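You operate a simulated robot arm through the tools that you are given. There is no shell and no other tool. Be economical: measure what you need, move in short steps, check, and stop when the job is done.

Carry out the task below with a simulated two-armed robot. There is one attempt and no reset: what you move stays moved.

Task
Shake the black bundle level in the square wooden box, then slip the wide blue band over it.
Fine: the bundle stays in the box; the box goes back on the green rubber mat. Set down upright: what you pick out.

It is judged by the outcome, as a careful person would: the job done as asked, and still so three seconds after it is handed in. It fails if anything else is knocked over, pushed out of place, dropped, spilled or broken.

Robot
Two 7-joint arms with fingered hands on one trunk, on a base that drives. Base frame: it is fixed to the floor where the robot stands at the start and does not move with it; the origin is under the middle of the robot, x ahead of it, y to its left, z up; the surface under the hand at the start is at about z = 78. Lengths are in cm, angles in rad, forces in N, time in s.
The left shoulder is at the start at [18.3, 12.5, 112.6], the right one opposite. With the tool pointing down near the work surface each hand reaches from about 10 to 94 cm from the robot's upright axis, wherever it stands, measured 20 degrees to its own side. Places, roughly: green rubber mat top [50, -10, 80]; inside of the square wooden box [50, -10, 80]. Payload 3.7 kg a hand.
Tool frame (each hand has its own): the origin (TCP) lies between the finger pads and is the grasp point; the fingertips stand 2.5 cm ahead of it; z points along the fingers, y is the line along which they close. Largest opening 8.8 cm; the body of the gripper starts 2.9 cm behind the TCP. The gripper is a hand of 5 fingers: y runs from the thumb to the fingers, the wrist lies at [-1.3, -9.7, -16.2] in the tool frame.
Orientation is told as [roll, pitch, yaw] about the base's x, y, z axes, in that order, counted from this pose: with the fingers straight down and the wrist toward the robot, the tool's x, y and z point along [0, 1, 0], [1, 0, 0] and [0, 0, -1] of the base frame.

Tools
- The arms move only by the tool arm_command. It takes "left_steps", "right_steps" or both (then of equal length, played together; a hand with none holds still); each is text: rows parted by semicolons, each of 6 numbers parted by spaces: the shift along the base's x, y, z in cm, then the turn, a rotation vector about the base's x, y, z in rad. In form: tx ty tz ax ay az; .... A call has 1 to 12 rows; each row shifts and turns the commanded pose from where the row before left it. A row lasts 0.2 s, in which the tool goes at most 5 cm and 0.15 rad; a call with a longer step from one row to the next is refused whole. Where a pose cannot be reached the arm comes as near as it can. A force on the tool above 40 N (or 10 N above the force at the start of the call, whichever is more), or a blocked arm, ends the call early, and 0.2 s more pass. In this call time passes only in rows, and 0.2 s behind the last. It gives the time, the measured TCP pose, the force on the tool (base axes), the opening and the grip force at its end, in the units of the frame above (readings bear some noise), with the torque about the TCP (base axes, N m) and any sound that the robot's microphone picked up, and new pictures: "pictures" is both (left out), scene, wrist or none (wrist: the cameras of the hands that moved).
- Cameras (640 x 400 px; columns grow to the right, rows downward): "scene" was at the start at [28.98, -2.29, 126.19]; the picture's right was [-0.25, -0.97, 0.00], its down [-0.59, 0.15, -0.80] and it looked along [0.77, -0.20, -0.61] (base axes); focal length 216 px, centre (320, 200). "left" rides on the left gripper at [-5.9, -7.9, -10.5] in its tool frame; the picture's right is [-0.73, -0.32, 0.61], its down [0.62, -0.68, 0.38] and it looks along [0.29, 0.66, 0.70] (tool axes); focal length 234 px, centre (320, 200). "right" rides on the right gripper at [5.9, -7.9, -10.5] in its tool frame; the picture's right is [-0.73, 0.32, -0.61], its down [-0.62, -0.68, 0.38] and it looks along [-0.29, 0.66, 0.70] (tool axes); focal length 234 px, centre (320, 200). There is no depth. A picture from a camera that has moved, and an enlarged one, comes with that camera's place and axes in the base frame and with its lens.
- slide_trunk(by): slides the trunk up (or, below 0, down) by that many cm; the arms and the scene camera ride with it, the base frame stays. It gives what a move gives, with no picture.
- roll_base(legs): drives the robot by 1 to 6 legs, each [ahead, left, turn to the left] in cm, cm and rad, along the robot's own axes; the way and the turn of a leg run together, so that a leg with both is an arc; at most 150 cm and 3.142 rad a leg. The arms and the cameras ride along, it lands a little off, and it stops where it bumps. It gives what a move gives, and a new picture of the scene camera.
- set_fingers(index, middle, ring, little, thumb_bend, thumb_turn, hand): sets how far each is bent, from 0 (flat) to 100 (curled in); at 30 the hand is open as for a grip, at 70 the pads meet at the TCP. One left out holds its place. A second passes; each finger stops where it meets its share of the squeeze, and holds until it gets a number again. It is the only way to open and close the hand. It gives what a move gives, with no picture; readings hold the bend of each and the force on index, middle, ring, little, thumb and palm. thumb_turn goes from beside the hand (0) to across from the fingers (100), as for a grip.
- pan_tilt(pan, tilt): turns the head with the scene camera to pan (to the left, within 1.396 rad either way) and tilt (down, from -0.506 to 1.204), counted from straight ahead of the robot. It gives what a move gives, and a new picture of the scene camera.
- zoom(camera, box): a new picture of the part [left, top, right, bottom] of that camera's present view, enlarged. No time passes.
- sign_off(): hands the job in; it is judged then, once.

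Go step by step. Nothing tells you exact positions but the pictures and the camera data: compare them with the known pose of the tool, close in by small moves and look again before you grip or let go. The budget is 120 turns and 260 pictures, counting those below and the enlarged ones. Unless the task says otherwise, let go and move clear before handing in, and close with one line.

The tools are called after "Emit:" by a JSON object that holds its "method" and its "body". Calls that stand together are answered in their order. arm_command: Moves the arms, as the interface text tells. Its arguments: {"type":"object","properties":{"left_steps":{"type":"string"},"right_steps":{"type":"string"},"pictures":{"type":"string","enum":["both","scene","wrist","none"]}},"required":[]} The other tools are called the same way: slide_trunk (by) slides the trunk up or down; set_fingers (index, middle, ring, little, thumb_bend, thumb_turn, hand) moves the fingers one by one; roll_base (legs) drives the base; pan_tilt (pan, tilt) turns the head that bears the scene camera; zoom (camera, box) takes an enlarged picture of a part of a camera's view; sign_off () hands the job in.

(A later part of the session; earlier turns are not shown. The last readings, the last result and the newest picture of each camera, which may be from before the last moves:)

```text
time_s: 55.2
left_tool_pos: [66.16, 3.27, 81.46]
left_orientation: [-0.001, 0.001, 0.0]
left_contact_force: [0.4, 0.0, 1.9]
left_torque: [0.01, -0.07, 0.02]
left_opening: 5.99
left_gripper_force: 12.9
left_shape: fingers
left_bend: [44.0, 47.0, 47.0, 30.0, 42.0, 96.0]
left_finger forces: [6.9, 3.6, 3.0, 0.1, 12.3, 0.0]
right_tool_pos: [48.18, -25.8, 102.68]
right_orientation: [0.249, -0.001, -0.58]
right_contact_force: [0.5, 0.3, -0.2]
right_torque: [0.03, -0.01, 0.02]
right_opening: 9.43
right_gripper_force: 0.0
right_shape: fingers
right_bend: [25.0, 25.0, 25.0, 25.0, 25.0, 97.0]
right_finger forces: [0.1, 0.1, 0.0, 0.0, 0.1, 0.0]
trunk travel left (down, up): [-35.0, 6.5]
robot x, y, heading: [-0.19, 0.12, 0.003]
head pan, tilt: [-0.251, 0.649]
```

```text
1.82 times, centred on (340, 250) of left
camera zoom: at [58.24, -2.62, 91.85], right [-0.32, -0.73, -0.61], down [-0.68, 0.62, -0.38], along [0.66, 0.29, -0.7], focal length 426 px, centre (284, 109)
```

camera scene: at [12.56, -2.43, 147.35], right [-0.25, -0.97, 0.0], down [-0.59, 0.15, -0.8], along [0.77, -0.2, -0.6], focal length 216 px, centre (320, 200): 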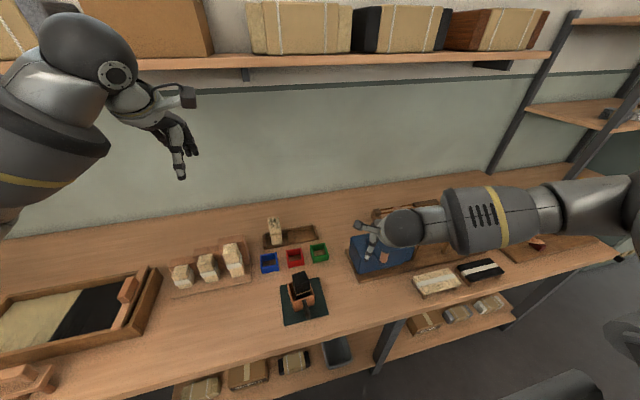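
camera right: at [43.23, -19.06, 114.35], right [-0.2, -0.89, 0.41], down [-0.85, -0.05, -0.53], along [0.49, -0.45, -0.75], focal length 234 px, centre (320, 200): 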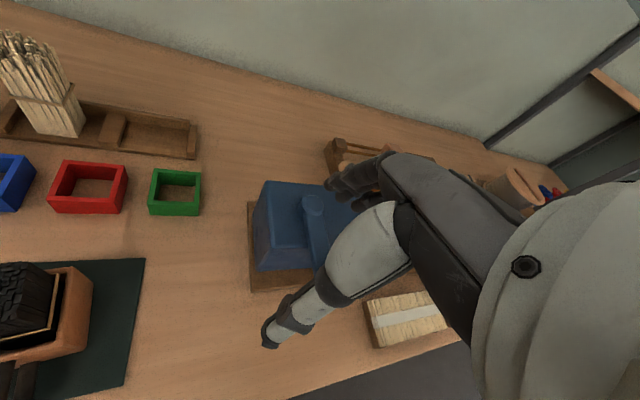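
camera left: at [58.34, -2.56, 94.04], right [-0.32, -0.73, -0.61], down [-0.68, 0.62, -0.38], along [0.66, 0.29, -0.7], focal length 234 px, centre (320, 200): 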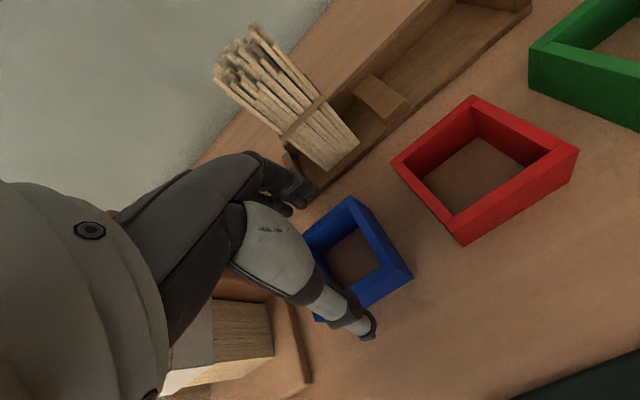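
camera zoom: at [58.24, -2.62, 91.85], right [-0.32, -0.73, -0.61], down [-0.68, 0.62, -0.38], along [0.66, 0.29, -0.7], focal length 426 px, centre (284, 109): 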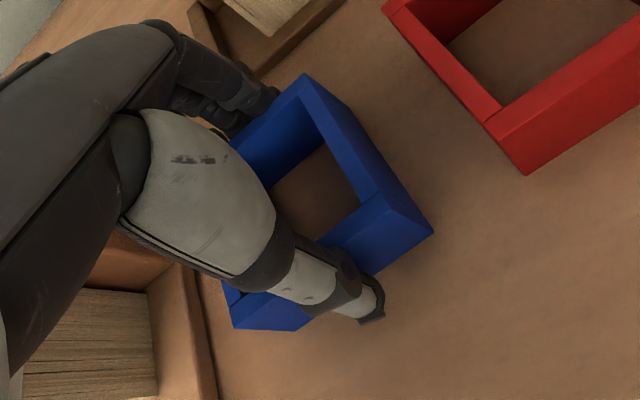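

Band gripped (13 N, 6.0 cm). Lifting it.

Emit:
{"method": "arm_command", "body": {"left_steps": "0 0 2 0 0 0;0 0 4 0 0 0;0 0 4.5 0 0 0;0 0 4.5 0 0 0;-2 0 3 0 0 0", "pictures": "wrist"}}

Emit:
{"method": "zoom", "body": {"camera": "left", "box": [240, 140, 440, 360]}}

Emit:
{"method": "zoom", "body": {"camera": "scene", "box": [220, 180, 360, 320]}}

```text
time_s: 56.4
left_tool_pos: [64.11, 3.29, 99.22]
left_orientation: [-0.001, -0.001, 0.0]
left_contact_force: [-1.5, -0.4, 0.0]
left_torque: [0.02, 0.02, 0.0]
left_opening: 5.97
left_gripper_force: 12.1
left_shape: fingers
left_bend: [44.0, 48.0, 48.0, 30.0, 42.0, 96.0]
left_finger forces: [6.3, 3.1, 2.5, 0.0, 12.3, 0.1]
right_tool_pos: [48.15, -25.81, 102.7]
right_orientation: [0.25, -0.001, -0.579]
right_contact_force: [-0.8, -0.3, -0.6]
right_torque: [-0.01, -0.03, -0.02]
right_opening: 9.41
right_gripper_force: 0.2
right_shape: fingers
right_bend: [25.0, 25.0, 25.0, 25.0, 25.0, 97.0]
right_finger forces: [0.0, 0.1, 0.1, 0.0, 0.0, 0.1]
trunk travel left (down, up): [-35.0, 6.5]
robot x, y, heading: [-0.01, 0.14, 0.004]
head pan, tilt: [-0.251, 0.649]
camera left: at [56.32, -2.66, 109.8], right [-0.32, -0.73, -0.61], down [-0.68, 0.62, -0.38], along [0.66, 0.29, -0.7], focal length 234 px, centre (320, 200)
```

left: 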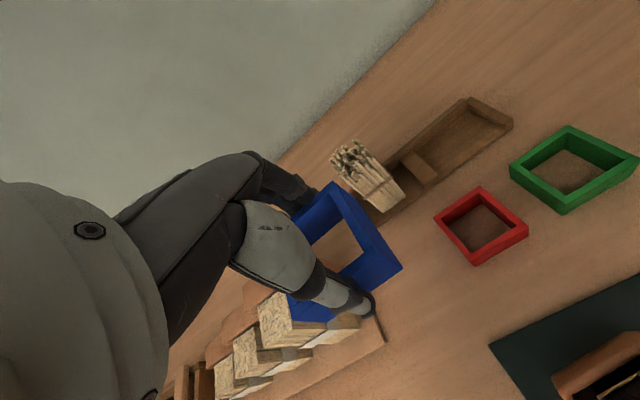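

```text
1.82 times, centred on (340, 250) of left
camera zoom: at [56.32, -2.66, 109.8], right [-0.32, -0.73, -0.61], down [-0.68, 0.62, -0.38], along [0.66, 0.29, -0.7], focal length 426 px, centre (284, 109)
```

zoom: 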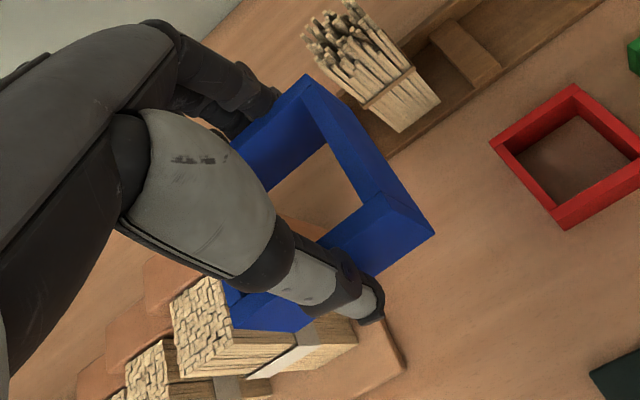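

```text
2.86 times, centred on (290, 250) of scene
camera zoom: at [12.57, -2.28, 147.36], right [-0.25, -0.97, 0.0], down [-0.59, 0.15, -0.8], along [0.77, -0.2, -0.6], focal length 617 px, centre (406, 57)
```

zoom: 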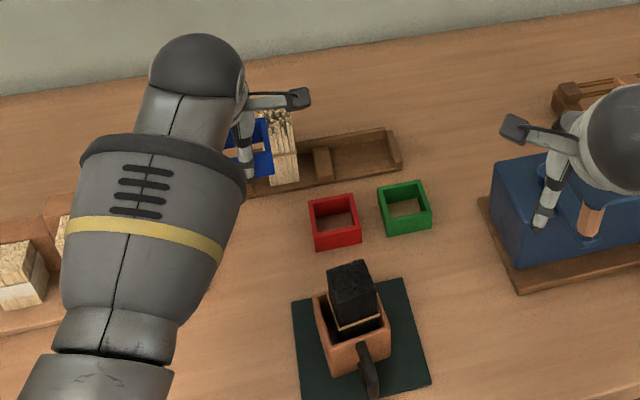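

The band is held level in the left hand. Moving it over the bundle while shifting the right arm farther away.

Emit:
{"method": "arm_command", "body": {"left_steps": "-3 -2 0 0 0 0;-3 -2 0 0 0 0;-3 -2 0 0 0 0;-3 -2 0 0 0 0;-2.5 -1.6 0 0 0 0", "right_steps": "1 -3 0.5 0 0 0;1 -3 0.5 0 0 0;1 -3 0.5 0 0 0;1 -3 0.5 0 0 0;1 -3 0.5 0 0 0"}}

Emit:
{"method": "zoom", "body": {"camera": "scene", "box": [240, 220, 360, 330]}}

Emit:
{"method": "zoom", "body": {"camera": "left", "box": [240, 140, 480, 380]}}

```text
time_s: 57.6
left_tool_pos: [49.61, -6.38, 99.33]
left_orientation: [0.0, 0.001, 0.002]
left_contact_force: [0.4, -0.6, 0.0]
left_torque: [0.03, -0.01, -0.02]
left_opening: 5.95
left_gripper_force: 11.4
left_shape: fingers
left_bend: [44.0, 48.0, 48.0, 30.0, 42.0, 96.0]
left_finger forces: [6.2, 3.1, 2.5, 0.0, 12.3, 0.0]
right_tool_pos: [53.15, -40.98, 105.28]
right_orientation: [0.254, 0.0, -0.579]
right_contact_force: [0.5, 0.6, -1.0]
right_torque: [0.02, -0.01, -0.02]
right_opening: 9.44
right_gripper_force: 0.1
right_shape: fingers
right_bend: [25.0, 25.0, 25.0, 25.0, 25.0, 97.0]
right_finger forces: [0.0, 0.0, 0.0, 0.1, 0.1, 0.0]
trunk travel left (down, up): [-35.0, 6.5]
robot x, y, heading: [-0.19, -0.14, 0.003]
head pan, tilt: [-0.251, 0.649]
camera scene: at [12.58, -2.37, 147.35], right [-0.25, -0.97, 0.0], down [-0.59, 0.15, -0.8], along [0.77, -0.2, -0.6], focal length 216 px, centre (320, 200)
camera right: at [48.24, -33.99, 116.95], right [-0.2, -0.89, 0.41], down [-0.85, -0.05, -0.53], along [0.49, -0.45, -0.75], focal length 234 px, centre (320, 200)
camera left: at [41.77, -12.28, 109.85], right [-0.32, -0.73, -0.61], down [-0.68, 0.62, -0.38], along [0.66, 0.29, -0.7], focal length 234 px, centre (320, 200)
```

scene: 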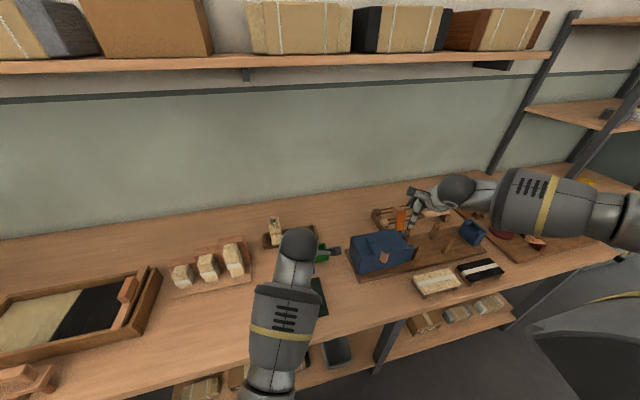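
right: 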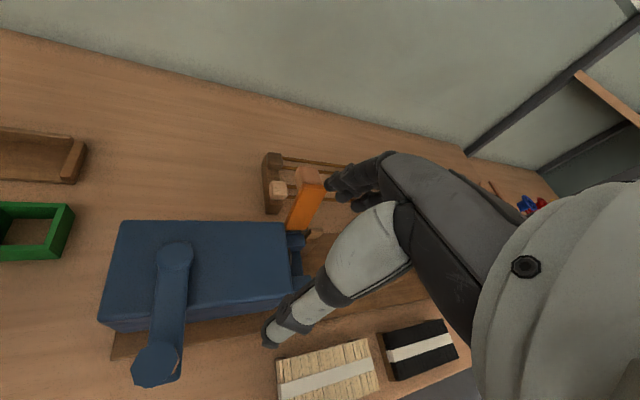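
left: 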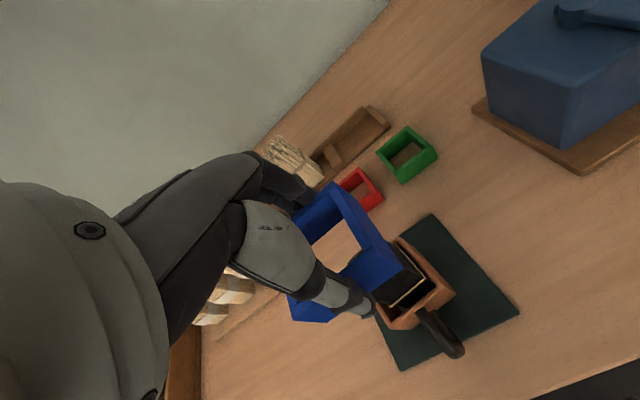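

```text
3.64 times, centred on (300, 275) of scene
camera zoom: at [12.58, -2.37, 147.35], right [-0.25, -0.97, 0.0], down [-0.59, 0.15, -0.8], along [0.77, -0.2, -0.6], focal length 786 px, centre (393, -73)
```

zoom: 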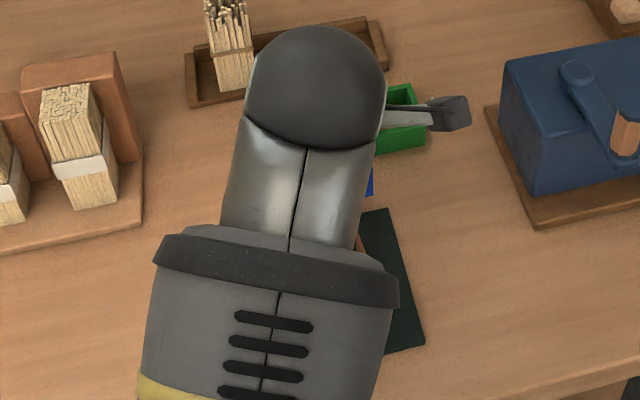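

```text
1.67 times, centred on (360, 260) of left
camera zoom: at [41.77, -12.28, 109.85], right [-0.32, -0.73, -0.61], down [-0.68, 0.62, -0.38], along [0.66, 0.29, -0.7], focal length 390 px, centre (253, 100)
```

zoom: 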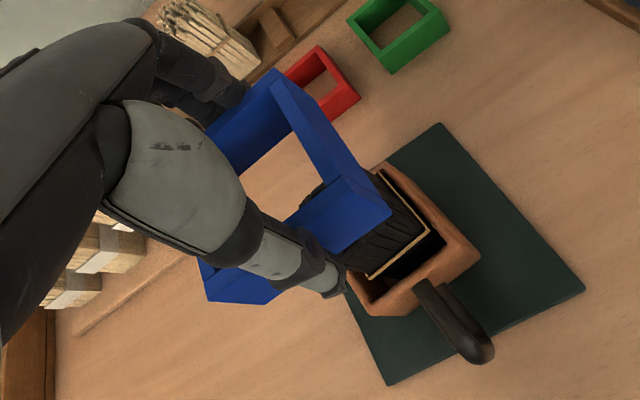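

The forearm hides the scene view, so I'll turn the right hand (in free air) so its camera looks toward the box from the side.

Emit:
{"method": "arm_command", "body": {"right_steps": "0 0 0 0 0 0.145;0 0 0 0 0 0.145;0 0 0 0 0 0.145;0 0 0 0 0 0.145;0 0 0 0 0 0.145;0 0 0 0 0 0.145;0 0 0 0 0 0.145;0 0 0 0 0 0.145;0 0 0 0 0 0.145;0 0 0 0 0 0.145", "pictures": "wrist"}}

```text
time_s: 59.8
left_tool_pos: [49.56, -6.11, 99.48]
left_orientation: [-0.002, -0.001, -0.001]
left_contact_force: [-0.4, -0.7, 0.7]
left_torque: [0.02, -0.04, -0.02]
left_opening: 5.97
left_gripper_force: 12.2
left_shape: fingers
left_bend: [44.0, 48.0, 48.0, 30.0, 42.0, 96.0]
left_finger forces: [6.3, 3.2, 2.6, 0.0, 12.3, 0.1]
right_tool_pos: [42.14, -24.64, 110.99]
right_orientation: [0.186, 0.016, 0.623]
right_contact_force: [0.1, -0.3, 0.9]
right_torque: [-0.02, -0.04, 0.02]
right_opening: 9.44
right_gripper_force: 0.0
right_shape: fingers
right_bend: [25.0, 25.0, 25.0, 25.0, 25.0, 97.0]
right_finger forces: [0.0, 0.1, 0.0, 0.1, 0.0, 0.0]
right hand out of reach, approached as far as the arm can: row 6, 7, 8, 9, 10
trunk travel left (down, up): [-35.0, 6.5]
robot x, y, heading: [0.22, -0.0, -0.0]
head pan, tilt: [-0.251, 0.649]
camera right: at [33.63, -25.96, 122.41], right [0.75, -0.48, 0.46], down [-0.24, -0.84, -0.48], along [0.62, 0.25, -0.75], focal length 234 px, centre (320, 200)
```

right: 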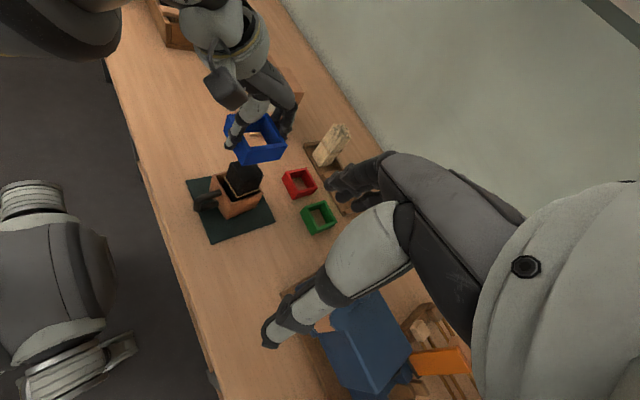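

Excellent side view. Zooming in on band and bundle from this camera and the left one.

Emit:
{"method": "zoom", "body": {"camera": "right", "box": [190, 90, 310, 240]}}

Emit:
{"method": "zoom", "body": {"camera": "right", "box": [215, 100, 295, 210]}}

```text
2.67 times, centred on (250, 165) of right
camera zoom: at [33.63, -25.96, 122.41], right [0.75, -0.48, 0.46], down [-0.24, -0.84, -0.48], along [0.62, 0.25, -0.75], focal length 624 px, centre (507, 293)
```

zoom: 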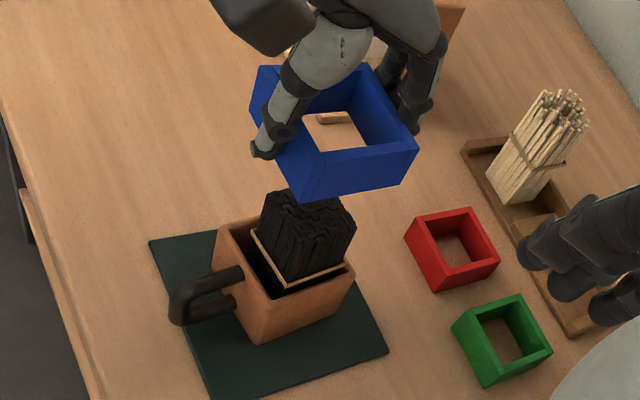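

```text
3.64 times, centred on (255, 155) of right
camera zoom: at [33.63, -25.96, 122.41], right [0.75, -0.48, 0.46], down [-0.24, -0.84, -0.48], along [0.62, 0.25, -0.75], focal length 852 px, centre (556, 364)
```

zoom: 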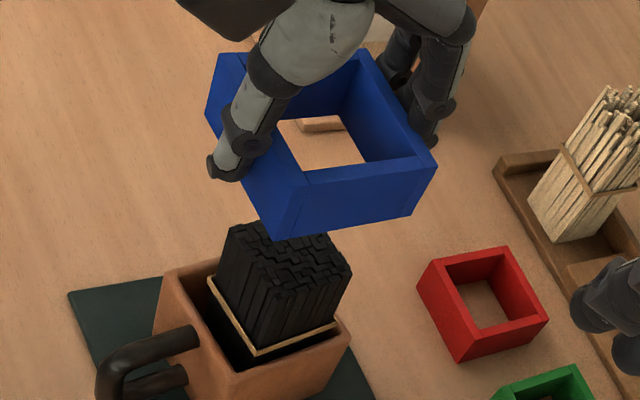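

Emit:
{"method": "zoom", "body": {"camera": "right", "box": [225, 150, 275, 215]}}

Emit:
{"method": "zoom", "body": {"camera": "right", "box": [220, 105, 290, 170]}}

```text
6.15 times, centred on (250, 182) of right
camera zoom: at [33.63, -25.96, 122.41], right [0.75, -0.48, 0.46], down [-0.24, -0.84, -0.48], along [0.62, 0.25, -0.75], focal length 1441 px, centre (751, 308)
```

zoom: 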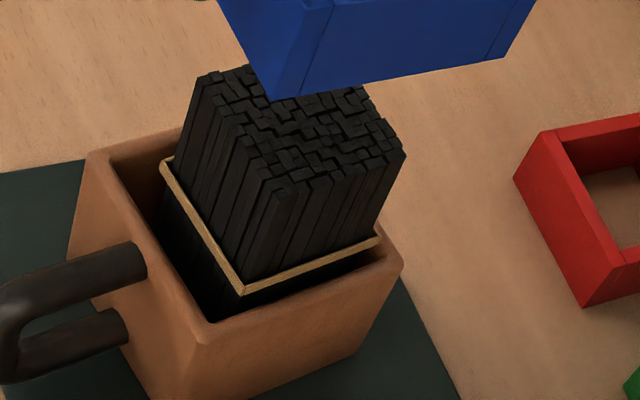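

```text
6.15 times, centred on (255, 138) of right
camera zoom: at [33.63, -25.96, 122.41], right [0.75, -0.48, 0.46], down [-0.24, -0.84, -0.48], along [0.62, 0.25, -0.75], focal length 1441 px, centre (720, 585)
```

zoom: 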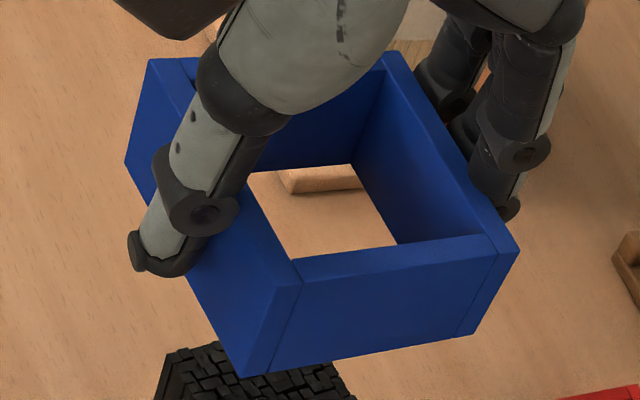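

Band bottom ≈ z 95.7 centred [49.75, -5.7]; bundle top ≈ z 90 centred ≈[50.1, -6.0]. Correcting and lowering to just above the bundle.

Emit:
{"method": "arm_command", "body": {"left_steps": "0.3 -0.2 -2 0 0 0;0 0 -2.4 0 0 0", "pictures": "none"}}

Emit:
{"method": "zoom", "body": {"camera": "right", "box": [220, 120, 290, 200]}}

Emit:
{"method": "zoom", "body": {"camera": "left", "box": [270, 170, 430, 330]}}

```text
time_s: 60.4
left_tool_pos: [50.55, -6.42, 95.6]
left_orientation: [-0.002, -0.014, 0.003]
left_contact_force: [-0.7, 0.2, -0.4]
left_torque: [-0.01, -0.01, -0.01]
left_opening: 5.95
left_gripper_force: 11.9
left_shape: fingers
left_bend: [44.0, 48.0, 48.0, 30.0, 42.0, 96.0]
left_finger forces: [6.3, 3.1, 2.5, 0.0, 12.3, 0.1]
right_tool_pos: [42.52, -24.76, 110.65]
right_orientation: [0.187, 0.015, 0.622]
right_contact_force: [0.6, -0.1, -0.2]
right_torque: [-0.01, 0.01, -0.02]
right_opening: 9.44
right_gripper_force: 0.2
right_shape: fingers
right_bend: [25.0, 25.0, 25.0, 25.0, 25.0, 97.0]
right_finger forces: [0.0, 0.0, 0.0, 0.1, 0.1, 0.1]
trunk travel left (down, up): [-35.0, 6.5]
robot x, y, heading: [-0.49, 0.36, -0.001]
head pan, tilt: [-0.251, 0.649]
```

```text
5.00 times, centred on (255, 160) of right
camera zoom: at [33.88, -26.14, 122.3], right [0.75, -0.48, 0.46], down [-0.24, -0.84, -0.48], along [0.61, 0.25, -0.75], focal length 1171 px, centre (645, 400)
```

zoom: 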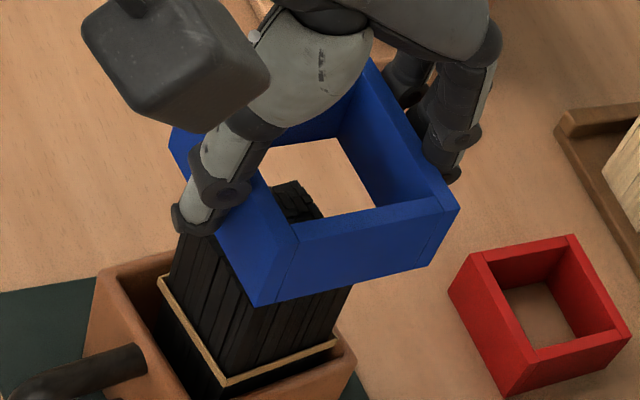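

```text
2.50 times, centred on (350, 250) of left
camera zoom: at [42.53, -12.36, 105.85], right [-0.31, -0.73, -0.61], down [-0.68, 0.62, -0.39], along [0.67, 0.29, -0.69], focal length 585 px, centre (245, 75)
```

zoom: 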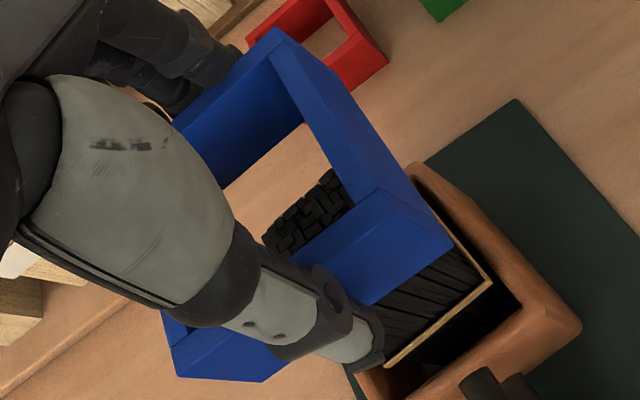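

Emit:
{"method": "arm_command", "body": {"left_steps": "0 0 0 0 0 0", "pictures": "none"}}

Emit:
{"method": "zoom", "body": {"camera": "scene", "box": [0, 0, 640, 400]}}

Emit:
{"method": "zoom", "body": {"camera": "right", "box": [0, 0, 640, 400]}}

```text
time_s: 60.8
left_tool_pos: [50.53, -6.54, 95.41]
left_orientation: [0.001, -0.011, 0.0]
left_contact_force: [0.5, -0.1, 0.6]
left_torque: [0.02, -0.01, 0.0]
left_opening: 5.97
left_gripper_force: 11.3
left_shape: fingers
left_bend: [44.0, 48.0, 48.0, 30.0, 42.0, 96.0]
left_finger forces: [6.3, 3.1, 2.6, 0.0, 12.3, 0.0]
right_tool_pos: [42.35, -24.77, 110.65]
right_orientation: [0.189, 0.016, 0.624]
right_contact_force: [0.6, -0.1, -0.2]
right_torque: [0.03, 0.02, 0.0]
right_opening: 9.45
right_gripper_force: 0.1
right_shape: fingers
right_bend: [25.0, 25.0, 25.0, 25.0, 25.0, 97.0]
right_finger forces: [0.0, 0.0, 0.0, 0.0, 0.0, 0.0]
trunk travel left (down, up): [-35.0, 6.5]
robot x, y, heading: [0.05, -0.01, -0.007]
head pan, tilt: [-0.251, 0.649]
```

```text
1.00 times, centred on (320, 200) of scene (not enlarged: the box is as wide or as high as the picture)
camera zoom: at [12.67, -2.29, 147.34], right [-0.25, -0.97, 0.0], down [-0.59, 0.15, -0.8], along [0.77, -0.2, -0.61], focal length 216 px, centre (320, 200)
```

zoom: 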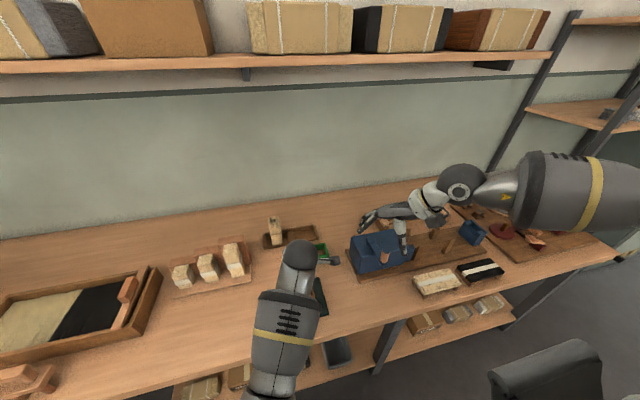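

```text
1.00 times, centred on (320, 200) of right (not enlarged: the box is as wide or as high as the picture)
camera zoom: at [33.85, -26.13, 122.31], right [0.75, -0.48, 0.46], down [-0.24, -0.84, -0.48], along [0.61, 0.25, -0.75], focal length 234 px, centre (320, 200)
```

zoom: 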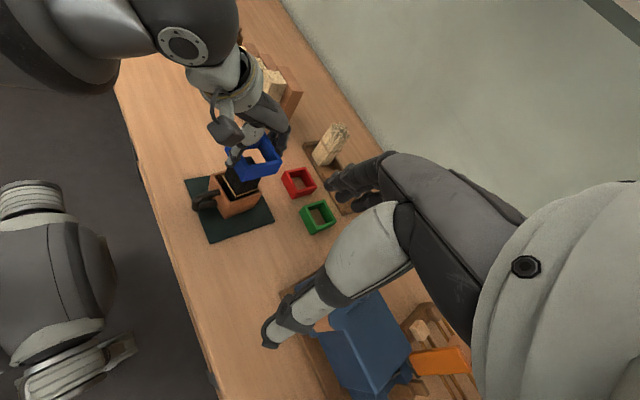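

The hand is ~0.6 cm too far forward. Correcting x and re-reading.

Emit:
{"method": "arm_command", "body": {"left_steps": "-0.4 0 0 0 0 0;-0.3 0 0 0 0 0", "pictures": "none"}}

Emit:
{"method": "zoom", "body": {"camera": "right", "box": [220, 120, 290, 200]}}

```text
time_s: 61.4
left_tool_pos: [50.74, -6.09, 96.41]
left_orientation: [0.008, -0.037, 0.002]
left_contact_force: [0.2, 0.5, -1.2]
left_torque: [-0.01, 0.0, 0.0]
left_opening: 5.97
left_gripper_force: 11.9
left_shape: fingers
left_bend: [44.0, 48.0, 48.0, 30.0, 42.0, 96.0]
left_finger forces: [6.3, 3.0, 2.5, 0.1, 12.3, 0.0]
right_tool_pos: [42.34, -24.78, 110.69]
right_orientation: [0.188, 0.016, 0.623]
right_contact_force: [0.8, 0.0, 0.5]
right_torque: [0.01, 0.01, 0.02]
right_opening: 9.45
right_gripper_force: 0.1
right_shape: fingers
right_bend: [25.0, 25.0, 25.0, 25.0, 25.0, 97.0]
right_finger forces: [0.0, 0.0, 0.1, 0.2, 0.0, 0.0]
trunk travel left (down, up): [-35.0, 6.5]
robot x, y, heading: [0.18, -0.04, 0.001]
head pan, tilt: [-0.251, 0.649]
```

```text
5.00 times, centred on (255, 160) of right
camera zoom: at [33.84, -26.12, 122.32], right [0.75, -0.48, 0.46], down [-0.24, -0.84, -0.48], along [0.61, 0.25, -0.75], focal length 1171 px, centre (645, 400)
```

zoom: 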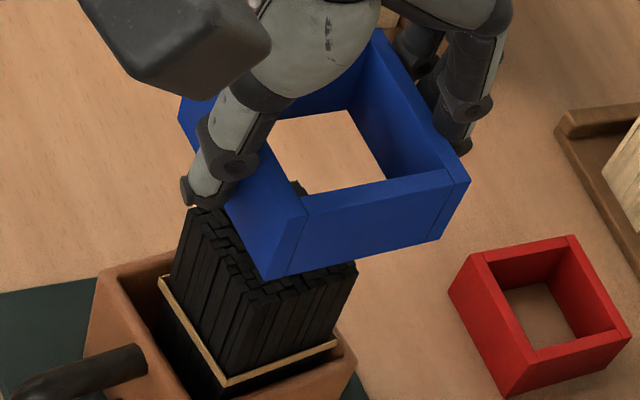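

The left arm seems to be pressing against the robot's own body (too folded). I'll raise the band, back the base off ~18 cm for room, and re-approach.

Emit:
{"method": "arm_command", "body": {"left_steps": "1 0 3 0 0 0;1 0 3 0 0 0;1 0 2 0 0 0", "pictures": "none"}}

Emit:
{"method": "roll_base", "body": {"legs": [[-18, 0, 0]]}}

```text
time_s: 62.2
left_tool_pos: [52.3, -6.61, 102.95]
left_orientation: [0.001, 0.002, 0.0]
left_contact_force: [0.6, 0.4, 0.0]
left_torque: [-0.01, -0.01, -0.01]
left_opening: 5.96
left_gripper_force: 12.0
left_shape: fingers
left_bend: [44.0, 48.0, 48.0, 30.0, 42.0, 96.0]
left_finger forces: [6.3, 3.1, 2.6, 0.1, 12.3, 0.0]
right_tool_pos: [42.37, -24.79, 110.75]
right_orientation: [0.189, 0.015, 0.623]
right_contact_force: [-0.3, -0.4, 0.1]
right_torque: [-0.01, 0.02, 0.0]
right_opening: 9.41
right_gripper_force: 0.1
right_shape: fingers
right_bend: [25.0, 25.0, 25.0, 25.0, 25.0, 97.0]
right_finger forces: [0.0, 0.0, 0.0, 0.1, 0.0, 0.0]
trunk travel left (down, up): [-35.0, 6.5]
robot x, y, heading: [0.1, -0.05, 0.0]
head pan, tilt: [-0.251, 0.649]
```

```text
time_s: 63.7
left_tool_pos: [34.04, -6.47, 102.79]
left_orientation: [0.0, -0.001, 0.001]
left_contact_force: [-0.6, 0.2, -0.3]
left_torque: [0.03, 0.0, 0.01]
left_opening: 5.95
left_gripper_force: 11.8
left_shape: fingers
left_bend: [44.0, 48.0, 48.0, 30.0, 42.0, 96.0]
left_finger forces: [6.2, 3.1, 2.6, 0.0, 12.1, 0.0]
right_tool_pos: [24.19, -24.63, 110.77]
right_orientation: [0.188, 0.014, 0.626]
right_contact_force: [-0.2, -0.2, -0.3]
right_torque: [-0.01, -0.01, 0.01]
right_opening: 9.42
right_gripper_force: 0.1
right_shape: fingers
right_bend: [25.0, 25.0, 25.0, 25.0, 25.0, 97.0]
right_finger forces: [0.0, 0.0, 0.0, 0.0, 0.0, 0.0]
trunk travel left (down, up): [-35.0, 6.5]
robot x, y, heading: [-18.13, -0.41, -0.0]
head pan, tilt: [-0.251, 0.649]
camera scene: at [-5.53, -2.28, 147.35], right [-0.25, -0.97, 0.0], down [-0.59, 0.15, -0.8], along [0.77, -0.2, -0.6], focal length 216 px, centre (320, 200)
```

scene: 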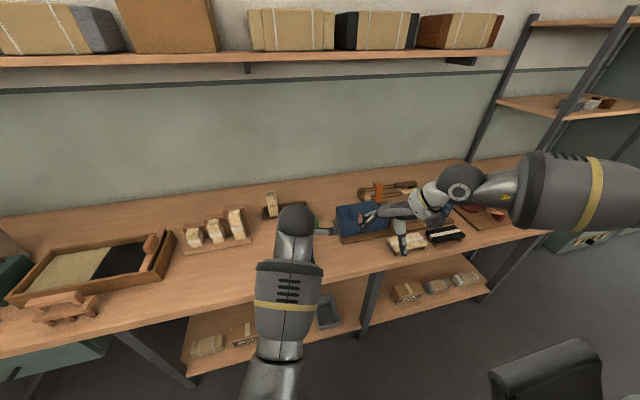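

Emit:
{"method": "arm_command", "body": {"left_steps": "4 0 -1 0 0 0;4 0 -1 0 0 0;4 0 -1 0 0 0;3.9 0 -1 0 0 0", "pictures": "none"}}

Emit:
{"method": "zoom", "body": {"camera": "right", "box": [0, 0, 640, 400]}}

Emit:
{"method": "zoom", "body": {"camera": "left", "box": [270, 170, 430, 330]}}

```text
time_s: 64.7
left_tool_pos: [50.17, -6.47, 98.88]
left_orientation: [0.0, 0.0, 0.003]
left_contact_force: [-0.2, 0.7, 0.2]
left_torque: [-0.01, -0.02, 0.02]
left_opening: 5.93
left_gripper_force: 12.3
left_shape: fingers
left_bend: [44.0, 48.0, 48.0, 30.0, 42.0, 96.0]
left_finger forces: [6.1, 3.0, 2.5, 0.1, 12.0, 0.0]
right_tool_pos: [24.36, -24.64, 110.68]
right_orientation: [0.189, 0.015, 0.625]
right_contact_force: [0.3, -0.5, -0.4]
right_torque: [0.02, -0.03, 0.03]
right_opening: 9.42
right_gripper_force: 0.0
right_shape: fingers
right_bend: [25.0, 25.0, 25.0, 25.0, 25.0, 97.0]
right_finger forces: [0.0, 0.0, 0.1, 0.0, 0.0, 0.0]
trunk travel left (down, up): [-35.0, 6.5]
robot x, y, heading: [-18.21, -0.16, 0.001]
head pan, tilt: [-0.251, 0.649]
```

```text
1.00 times, centred on (320, 200) of right (not enlarged: the box is as wide or as high as the picture)
camera zoom: at [15.86, -26.07, 122.3], right [0.75, -0.48, 0.46], down [-0.24, -0.84, -0.48], along [0.61, 0.25, -0.75], focal length 234 px, centre (320, 200)
```

zoom: 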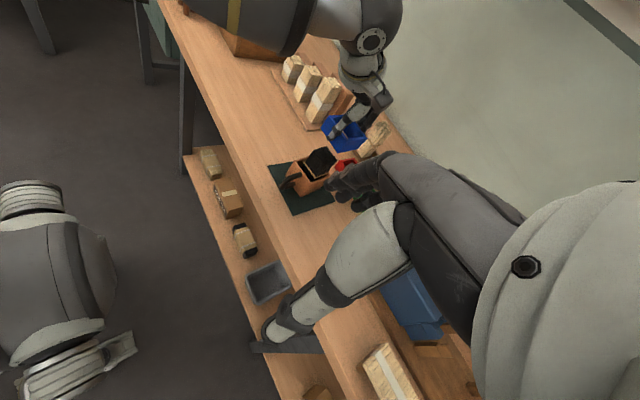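

```text
2.50 times, centred on (350, 250) of left
camera zoom: at [42.37, -12.33, 109.29], right [-0.32, -0.73, -0.61], down [-0.68, 0.62, -0.38], along [0.66, 0.29, -0.7], focal length 585 px, centre (245, 75)
```

zoom: 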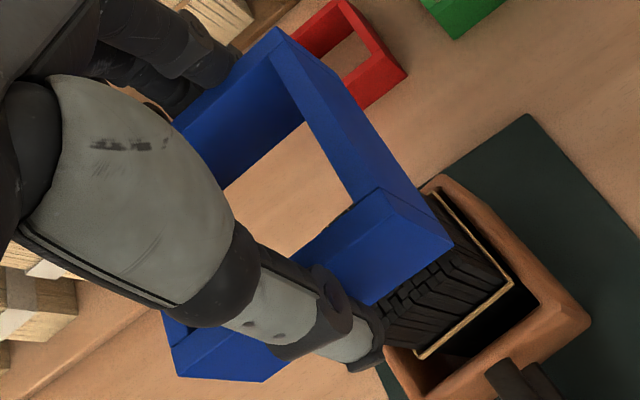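

Free of the obstruction now. Aligning and lowering to just above the bundle.

Emit:
{"method": "arm_command", "body": {"left_steps": "-0.2 0 -2 0 0 0;0 0 -1.7 0 0 0", "pictures": "none"}}

Emit:
{"method": "zoom", "body": {"camera": "right", "box": [275, 105, 375, 205]}}

Emit:
{"method": "zoom", "body": {"camera": "left", "box": [270, 170, 430, 330]}}

Emit:
{"method": "zoom", "body": {"camera": "scene", "box": [260, 180, 360, 280]}}

```text
time_s: 65.3
left_tool_pos: [49.94, -6.43, 95.12]
left_orientation: [0.0, 0.002, 0.002]
left_contact_force: [-0.5, 0.0, -0.2]
left_torque: [-0.02, -0.02, 0.0]
left_opening: 5.92
left_gripper_force: 11.2
left_shape: fingers
left_bend: [44.0, 48.0, 48.0, 30.0, 42.0, 96.0]
left_finger forces: [6.1, 3.0, 2.5, 0.1, 11.9, 0.0]
right_tool_pos: [24.28, -24.71, 110.68]
right_orientation: [0.19, 0.016, 0.625]
right_contact_force: [-0.5, 0.1, -0.1]
right_torque: [0.0, -0.02, -0.01]
right_opening: 9.43
right_gripper_force: 0.0
right_shape: fingers
right_bend: [25.0, 25.0, 25.0, 25.0, 25.0, 97.0]
right_finger forces: [0.0, 0.0, 0.0, 0.0, 0.1, 0.0]
trunk travel left (down, up): [-35.0, 6.5]
robot x, y, heading: [-18.18, 0.13, -0.002]
head pan, tilt: [-0.251, 0.649]
```

```text
4.00 times, centred on (325, 155) of right
camera zoom: at [15.79, -26.08, 122.32], right [0.75, -0.48, 0.46], down [-0.24, -0.84, -0.48], along [0.61, 0.25, -0.75], focal length 937 px, centre (300, 380)
```

zoom: 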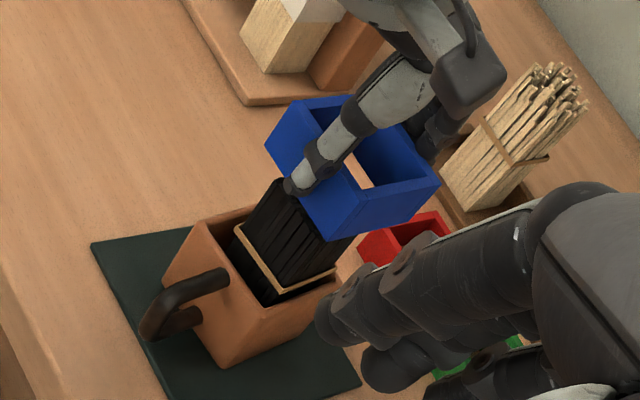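

```text
2.50 times, centred on (350, 250) of left
camera zoom: at [42.02, -12.34, 105.59], right [-0.32, -0.73, -0.61], down [-0.68, 0.62, -0.38], along [0.66, 0.29, -0.7], focal length 585 px, centre (245, 75)
```

zoom: 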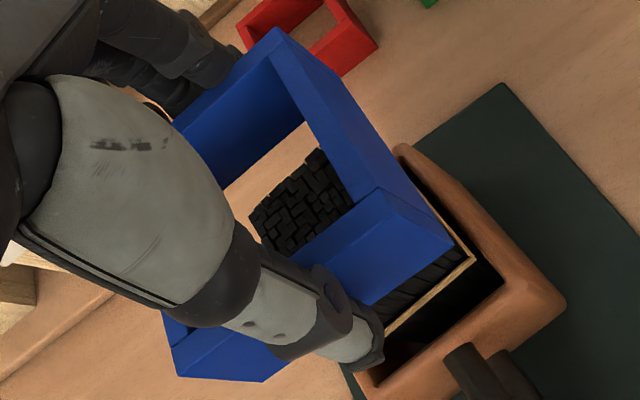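

```text
4.00 times, centred on (310, 230) of scene
camera zoom: at [-5.44, -2.28, 147.35], right [-0.25, -0.97, 0.0], down [-0.59, 0.15, -0.8], along [0.77, -0.2, -0.61], focal length 864 px, centre (360, 80)
```

zoom: 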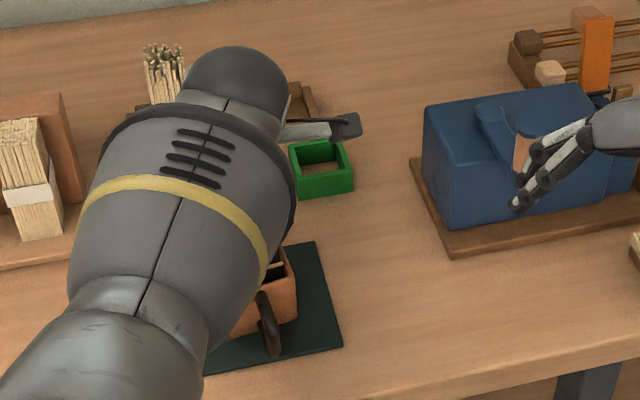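

Left-camera estimates: band centre ≈[50.15, -6.1], bundle ≈[49.8, -6.0]. Shifting 0.3 cm back and lowering to the bundle's top.

Emit:
{"method": "arm_command", "body": {"left_steps": "-0.3 0.05 -0.7 0 0 0;0 0 -0.5 0 0 0", "pictures": "none"}}

Emit:
{"method": "zoom", "body": {"camera": "right", "box": [295, 115, 355, 175]}}

Emit:
{"method": "zoom", "body": {"camera": "left", "box": [300, 180, 420, 300]}}

```text
time_s: 65.9
left_tool_pos: [49.58, -6.43, 93.89]
left_orientation: [-0.001, 0.0, 0.002]
left_contact_force: [0.1, 0.6, 0.3]
left_torque: [0.01, -0.02, 0.02]
left_opening: 5.93
left_gripper_force: 11.9
left_shape: fingers
left_bend: [44.0, 48.0, 48.0, 30.0, 42.0, 96.0]
left_finger forces: [6.2, 3.1, 2.5, 0.0, 11.9, 0.1]
right_tool_pos: [24.41, -24.64, 110.69]
right_orientation: [0.188, 0.014, 0.625]
right_contact_force: [-0.2, -0.3, -0.3]
right_torque: [0.01, -0.03, -0.01]
right_opening: 9.43
right_gripper_force: 0.1
right_shape: fingers
right_bend: [25.0, 25.0, 25.0, 25.0, 25.0, 97.0]
right_finger forces: [0.0, 0.0, 0.1, 0.1, 0.0, 0.0]
trunk travel left (down, up): [-35.0, 6.5]
robot x, y, heading: [-17.96, -0.47, 0.002]
head pan, tilt: [-0.251, 0.649]
```

```text
6.67 times, centred on (325, 145) of right
camera zoom: at [15.8, -26.08, 122.31], right [0.75, -0.48, 0.46], down [-0.24, -0.84, -0.48], along [0.61, 0.25, -0.75], focal length 1561 px, centre (287, 567)
```

zoom: 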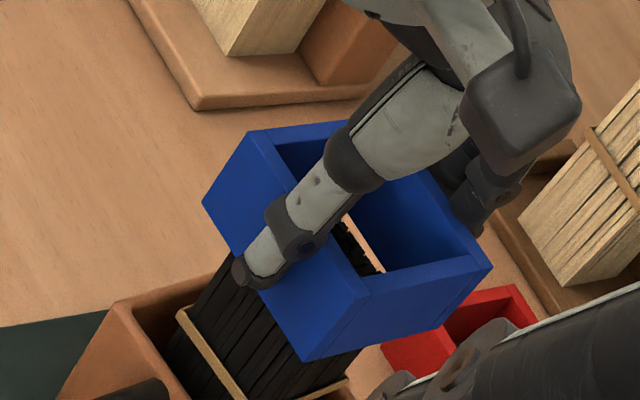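

```text
3.33 times, centred on (360, 240) of left
camera zoom: at [41.73, -12.34, 104.34], right [-0.32, -0.73, -0.61], down [-0.68, 0.62, -0.38], along [0.66, 0.29, -0.7], focal length 781 px, centre (187, 67)
```

zoom: 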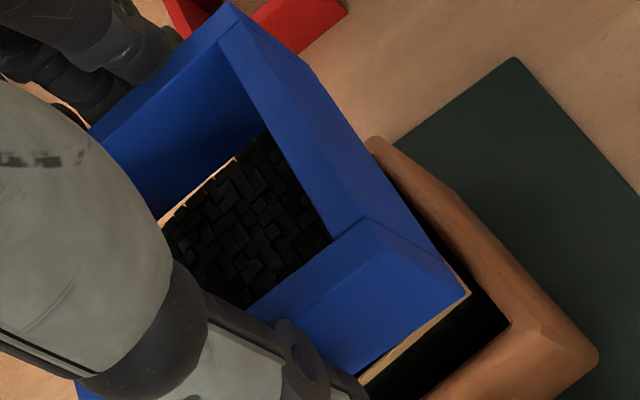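

The bundle's top shows within the band's opening. Lowering slowly while watching the force.

Emit:
{"method": "arm_command", "body": {"left_steps": "0 0 -0.4 0 0 0;0 0 -0.4 0 0 0", "pictures": "none"}}

Emit:
{"method": "zoom", "body": {"camera": "right", "box": [295, 115, 355, 175]}}

Emit:
{"method": "zoom", "body": {"camera": "left", "box": [300, 180, 420, 300]}}

```text
time_s: 66.5
left_tool_pos: [49.62, -6.38, 93.25]
left_orientation: [0.001, -0.003, 0.002]
left_contact_force: [-0.4, -0.4, 2.4]
left_torque: [0.01, -0.07, -0.01]
left_opening: 5.95
left_gripper_force: 12.3
left_shape: fingers
left_bend: [44.0, 48.0, 48.0, 30.0, 42.0, 96.0]
left_finger forces: [6.3, 3.1, 2.7, 0.0, 12.4, 0.1]
right_tool_pos: [24.23, -24.72, 110.72]
right_orientation: [0.187, 0.012, 0.626]
right_contact_force: [0.5, 0.7, -0.4]
right_torque: [0.0, 0.02, 0.02]
right_opening: 9.42
right_gripper_force: 0.1
right_shape: fingers
right_bend: [25.0, 25.0, 25.0, 25.0, 25.0, 97.0]
right_finger forces: [0.1, 0.0, 0.0, 0.0, 0.1, 0.0]
trunk travel left (down, up): [-35.0, 6.5]
robot x, y, heading: [-18.34, -0.44, 0.003]
head pan, tilt: [-0.251, 0.649]
```

```text
6.67 times, centred on (325, 145) of right
camera zoom: at [15.75, -26.07, 122.34], right [0.75, -0.48, 0.46], down [-0.24, -0.84, -0.48], along [0.61, 0.25, -0.75], focal length 1561 px, centre (287, 567)
```

zoom: 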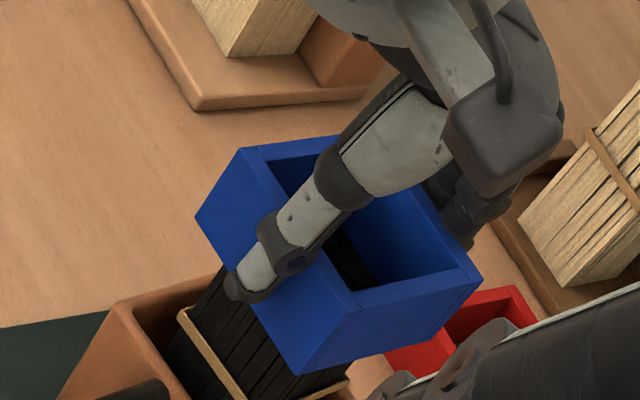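

```text
3.33 times, centred on (360, 240) of left
camera zoom: at [41.74, -12.34, 103.69], right [-0.32, -0.73, -0.61], down [-0.68, 0.62, -0.38], along [0.66, 0.29, -0.69], focal length 781 px, centre (187, 67)
```

zoom: 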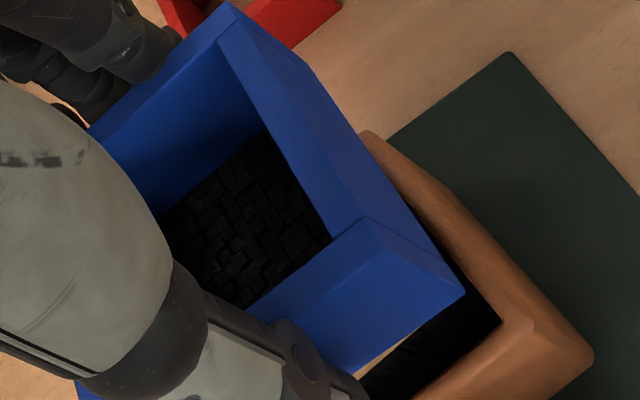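

Light touch (2.4 N) at the back wall (torque says +x side). Backing up slightly, shifting the band +0.35 cm in x and retrying.

Emit:
{"method": "arm_command", "body": {"left_steps": "0 0 0.5 0 0 0;0.35 0 0 0 0 0;0 0 -0.5 0 0 0;0 0 -0.3 0 0 0", "pictures": "none"}}

Emit:
{"method": "zoom", "body": {"camera": "left", "box": [300, 180, 420, 300]}}

```text
time_s: 67.5
left_tool_pos: [50.1, -6.49, 93.15]
left_orientation: [-0.001, -0.006, 0.002]
left_contact_force: [-0.8, 0.0, 10.9]
left_torque: [0.06, -0.15, -0.04]
left_opening: 5.96
left_gripper_force: 12.7
left_shape: fingers
left_bend: [44.0, 48.0, 48.0, 30.0, 42.0, 96.0]
left_finger forces: [6.2, 3.4, 2.9, 0.0, 13.3, 0.0]
right_tool_pos: [24.29, -24.58, 110.83]
right_orientation: [0.188, 0.014, 0.624]
right_contact_force: [0.2, 0.3, -0.4]
right_torque: [-0.02, 0.01, 0.01]
right_opening: 9.42
right_gripper_force: 0.0
right_shape: fingers
right_bend: [25.0, 25.0, 25.0, 25.0, 25.0, 97.0]
right_finger forces: [0.0, 0.0, 0.1, 0.0, 0.1, 0.1]
trunk travel left (down, up): [-35.0, 6.5]
robot x, y, heading: [-18.26, 0.06, 0.005]
head pan, tilt: [-0.251, 0.649]
```

```text
3.33 times, centred on (360, 240) of left
camera zoom: at [42.08, -12.35, 103.55], right [-0.32, -0.73, -0.61], down [-0.68, 0.62, -0.39], along [0.66, 0.29, -0.69], focal length 781 px, centre (187, 67)
```

zoom: 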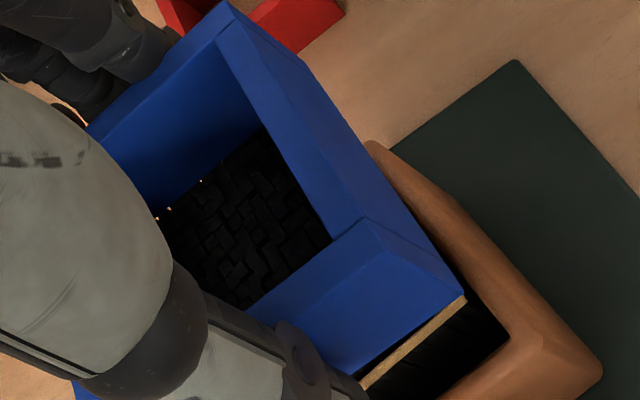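

Still touching. I'll lift 2 cm and bring the right camera closer for a precise comparison of band opening and bundle.

Emit:
{"method": "arm_command", "body": {"left_steps": "0 0 1 0 0 0;0 0 1.2 0 0 0;0 0 0 0 0 0;0 0 0 0 0 0", "right_steps": "4 0 0 0 0 0;4 0 0 0 0 0;4 0 0 0 0 0;4 0 0 0 0 0", "pictures": "wrist"}}

Emit:
{"method": "zoom", "body": {"camera": "scene", "box": [0, 0, 640, 400]}}

```text
time_s: 68.5
left_tool_pos: [49.84, -6.33, 95.06]
left_orientation: [-0.001, -0.001, 0.002]
left_contact_force: [0.6, 1.0, 1.2]
left_torque: [0.01, -0.01, -0.01]
left_opening: 5.93
left_gripper_force: 12.6
left_shape: fingers
left_bend: [44.0, 48.0, 48.0, 30.0, 42.0, 96.0]
left_finger forces: [6.1, 3.0, 2.7, 0.0, 11.9, 0.0]
right_tool_pos: [30.37, -22.9, 110.88]
right_orientation: [0.185, 0.017, 0.618]
right_contact_force: [-0.5, -0.8, -0.1]
right_torque: [-0.01, -0.01, -0.01]
right_opening: 9.44
right_gripper_force: 0.1
right_shape: fingers
right_bend: [25.0, 25.0, 25.0, 25.0, 25.0, 97.0]
right_finger forces: [0.0, 0.0, 0.1, 0.1, 0.1, 0.1]
right hand out of reach, approached as far as the arm can: row 1, 2, 3, 4
trunk travel left (down, up): [-35.0, 6.5]
robot x, y, heading: [-17.71, -0.23, -0.001]
head pan, tilt: [-0.251, 0.649]
camera right: at [21.84, -24.2, 122.46], right [0.75, -0.48, 0.46], down [-0.25, -0.84, -0.48], along [0.62, 0.25, -0.75], focal length 234 px, centre (320, 200)
camera left: at [42.06, -12.32, 105.53], right [-0.32, -0.73, -0.61], down [-0.68, 0.62, -0.38], along [0.66, 0.29, -0.7], focal length 234 px, centre (320, 200)
```

right: 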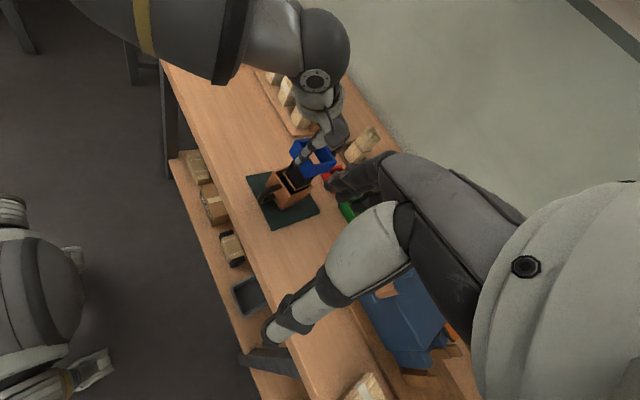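
left: 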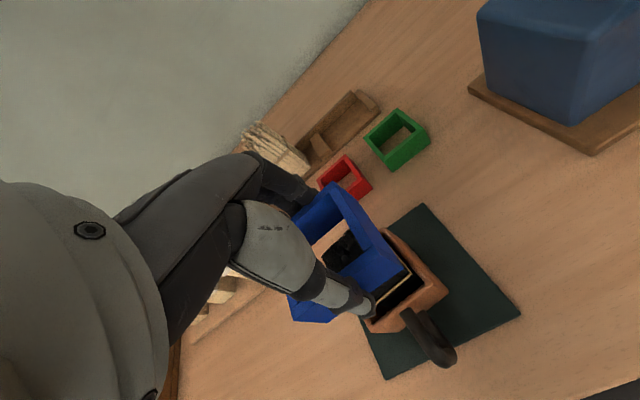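

```text
1.00 times, centred on (320, 200) of scene (not enlarged: the box is as wide or as high as the picture)
camera zoom: at [-5.48, -2.28, 147.35], right [-0.25, -0.97, 0.0], down [-0.59, 0.15, -0.8], along [0.77, -0.2, -0.61], focal length 216 px, centre (320, 200)
```

zoom: 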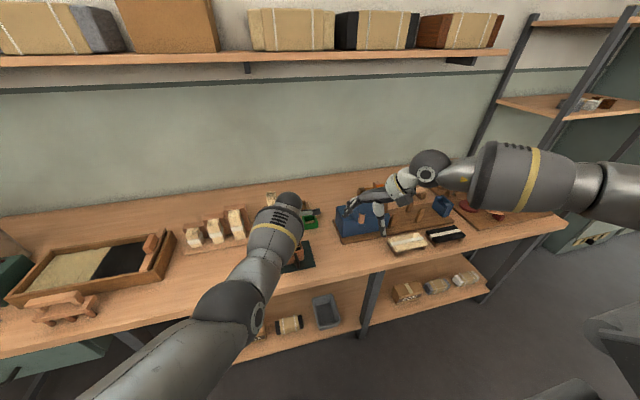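

Emit:
{"method": "zoom", "body": {"camera": "right", "box": [278, 130, 338, 190]}}

Emit:
{"method": "zoom", "body": {"camera": "left", "box": [290, 170, 450, 330]}}

```text
6.67 times, centred on (308, 160) of right
camera zoom: at [21.84, -24.2, 122.46], right [0.75, -0.48, 0.46], down [-0.25, -0.84, -0.48], along [0.62, 0.25, -0.75], focal length 1561 px, centre (400, 467)
```

zoom: 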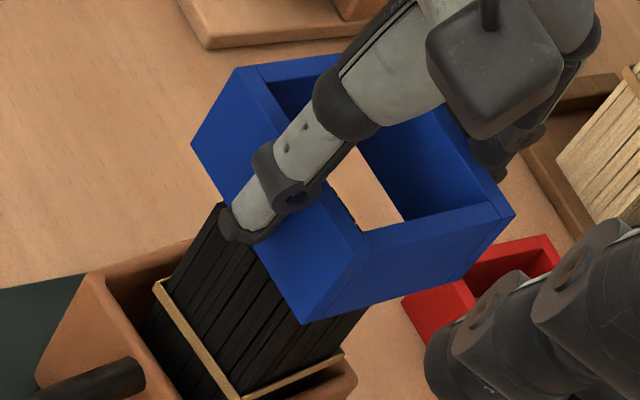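

```text
2.50 times, centred on (370, 250) of left
camera zoom: at [42.06, -12.32, 105.53], right [-0.32, -0.73, -0.61], down [-0.68, 0.62, -0.38], along [0.66, 0.29, -0.7], focal length 585 px, centre (195, 75)
```

zoom: 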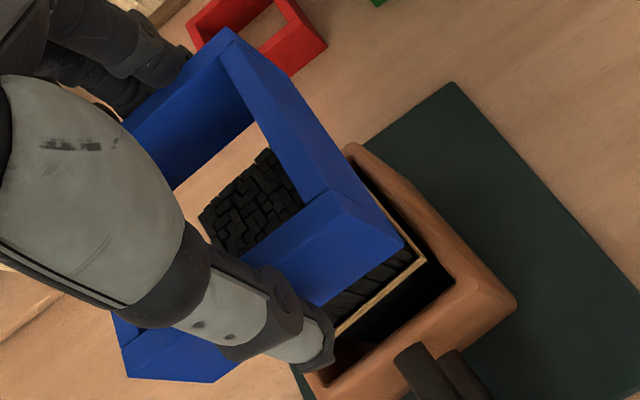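

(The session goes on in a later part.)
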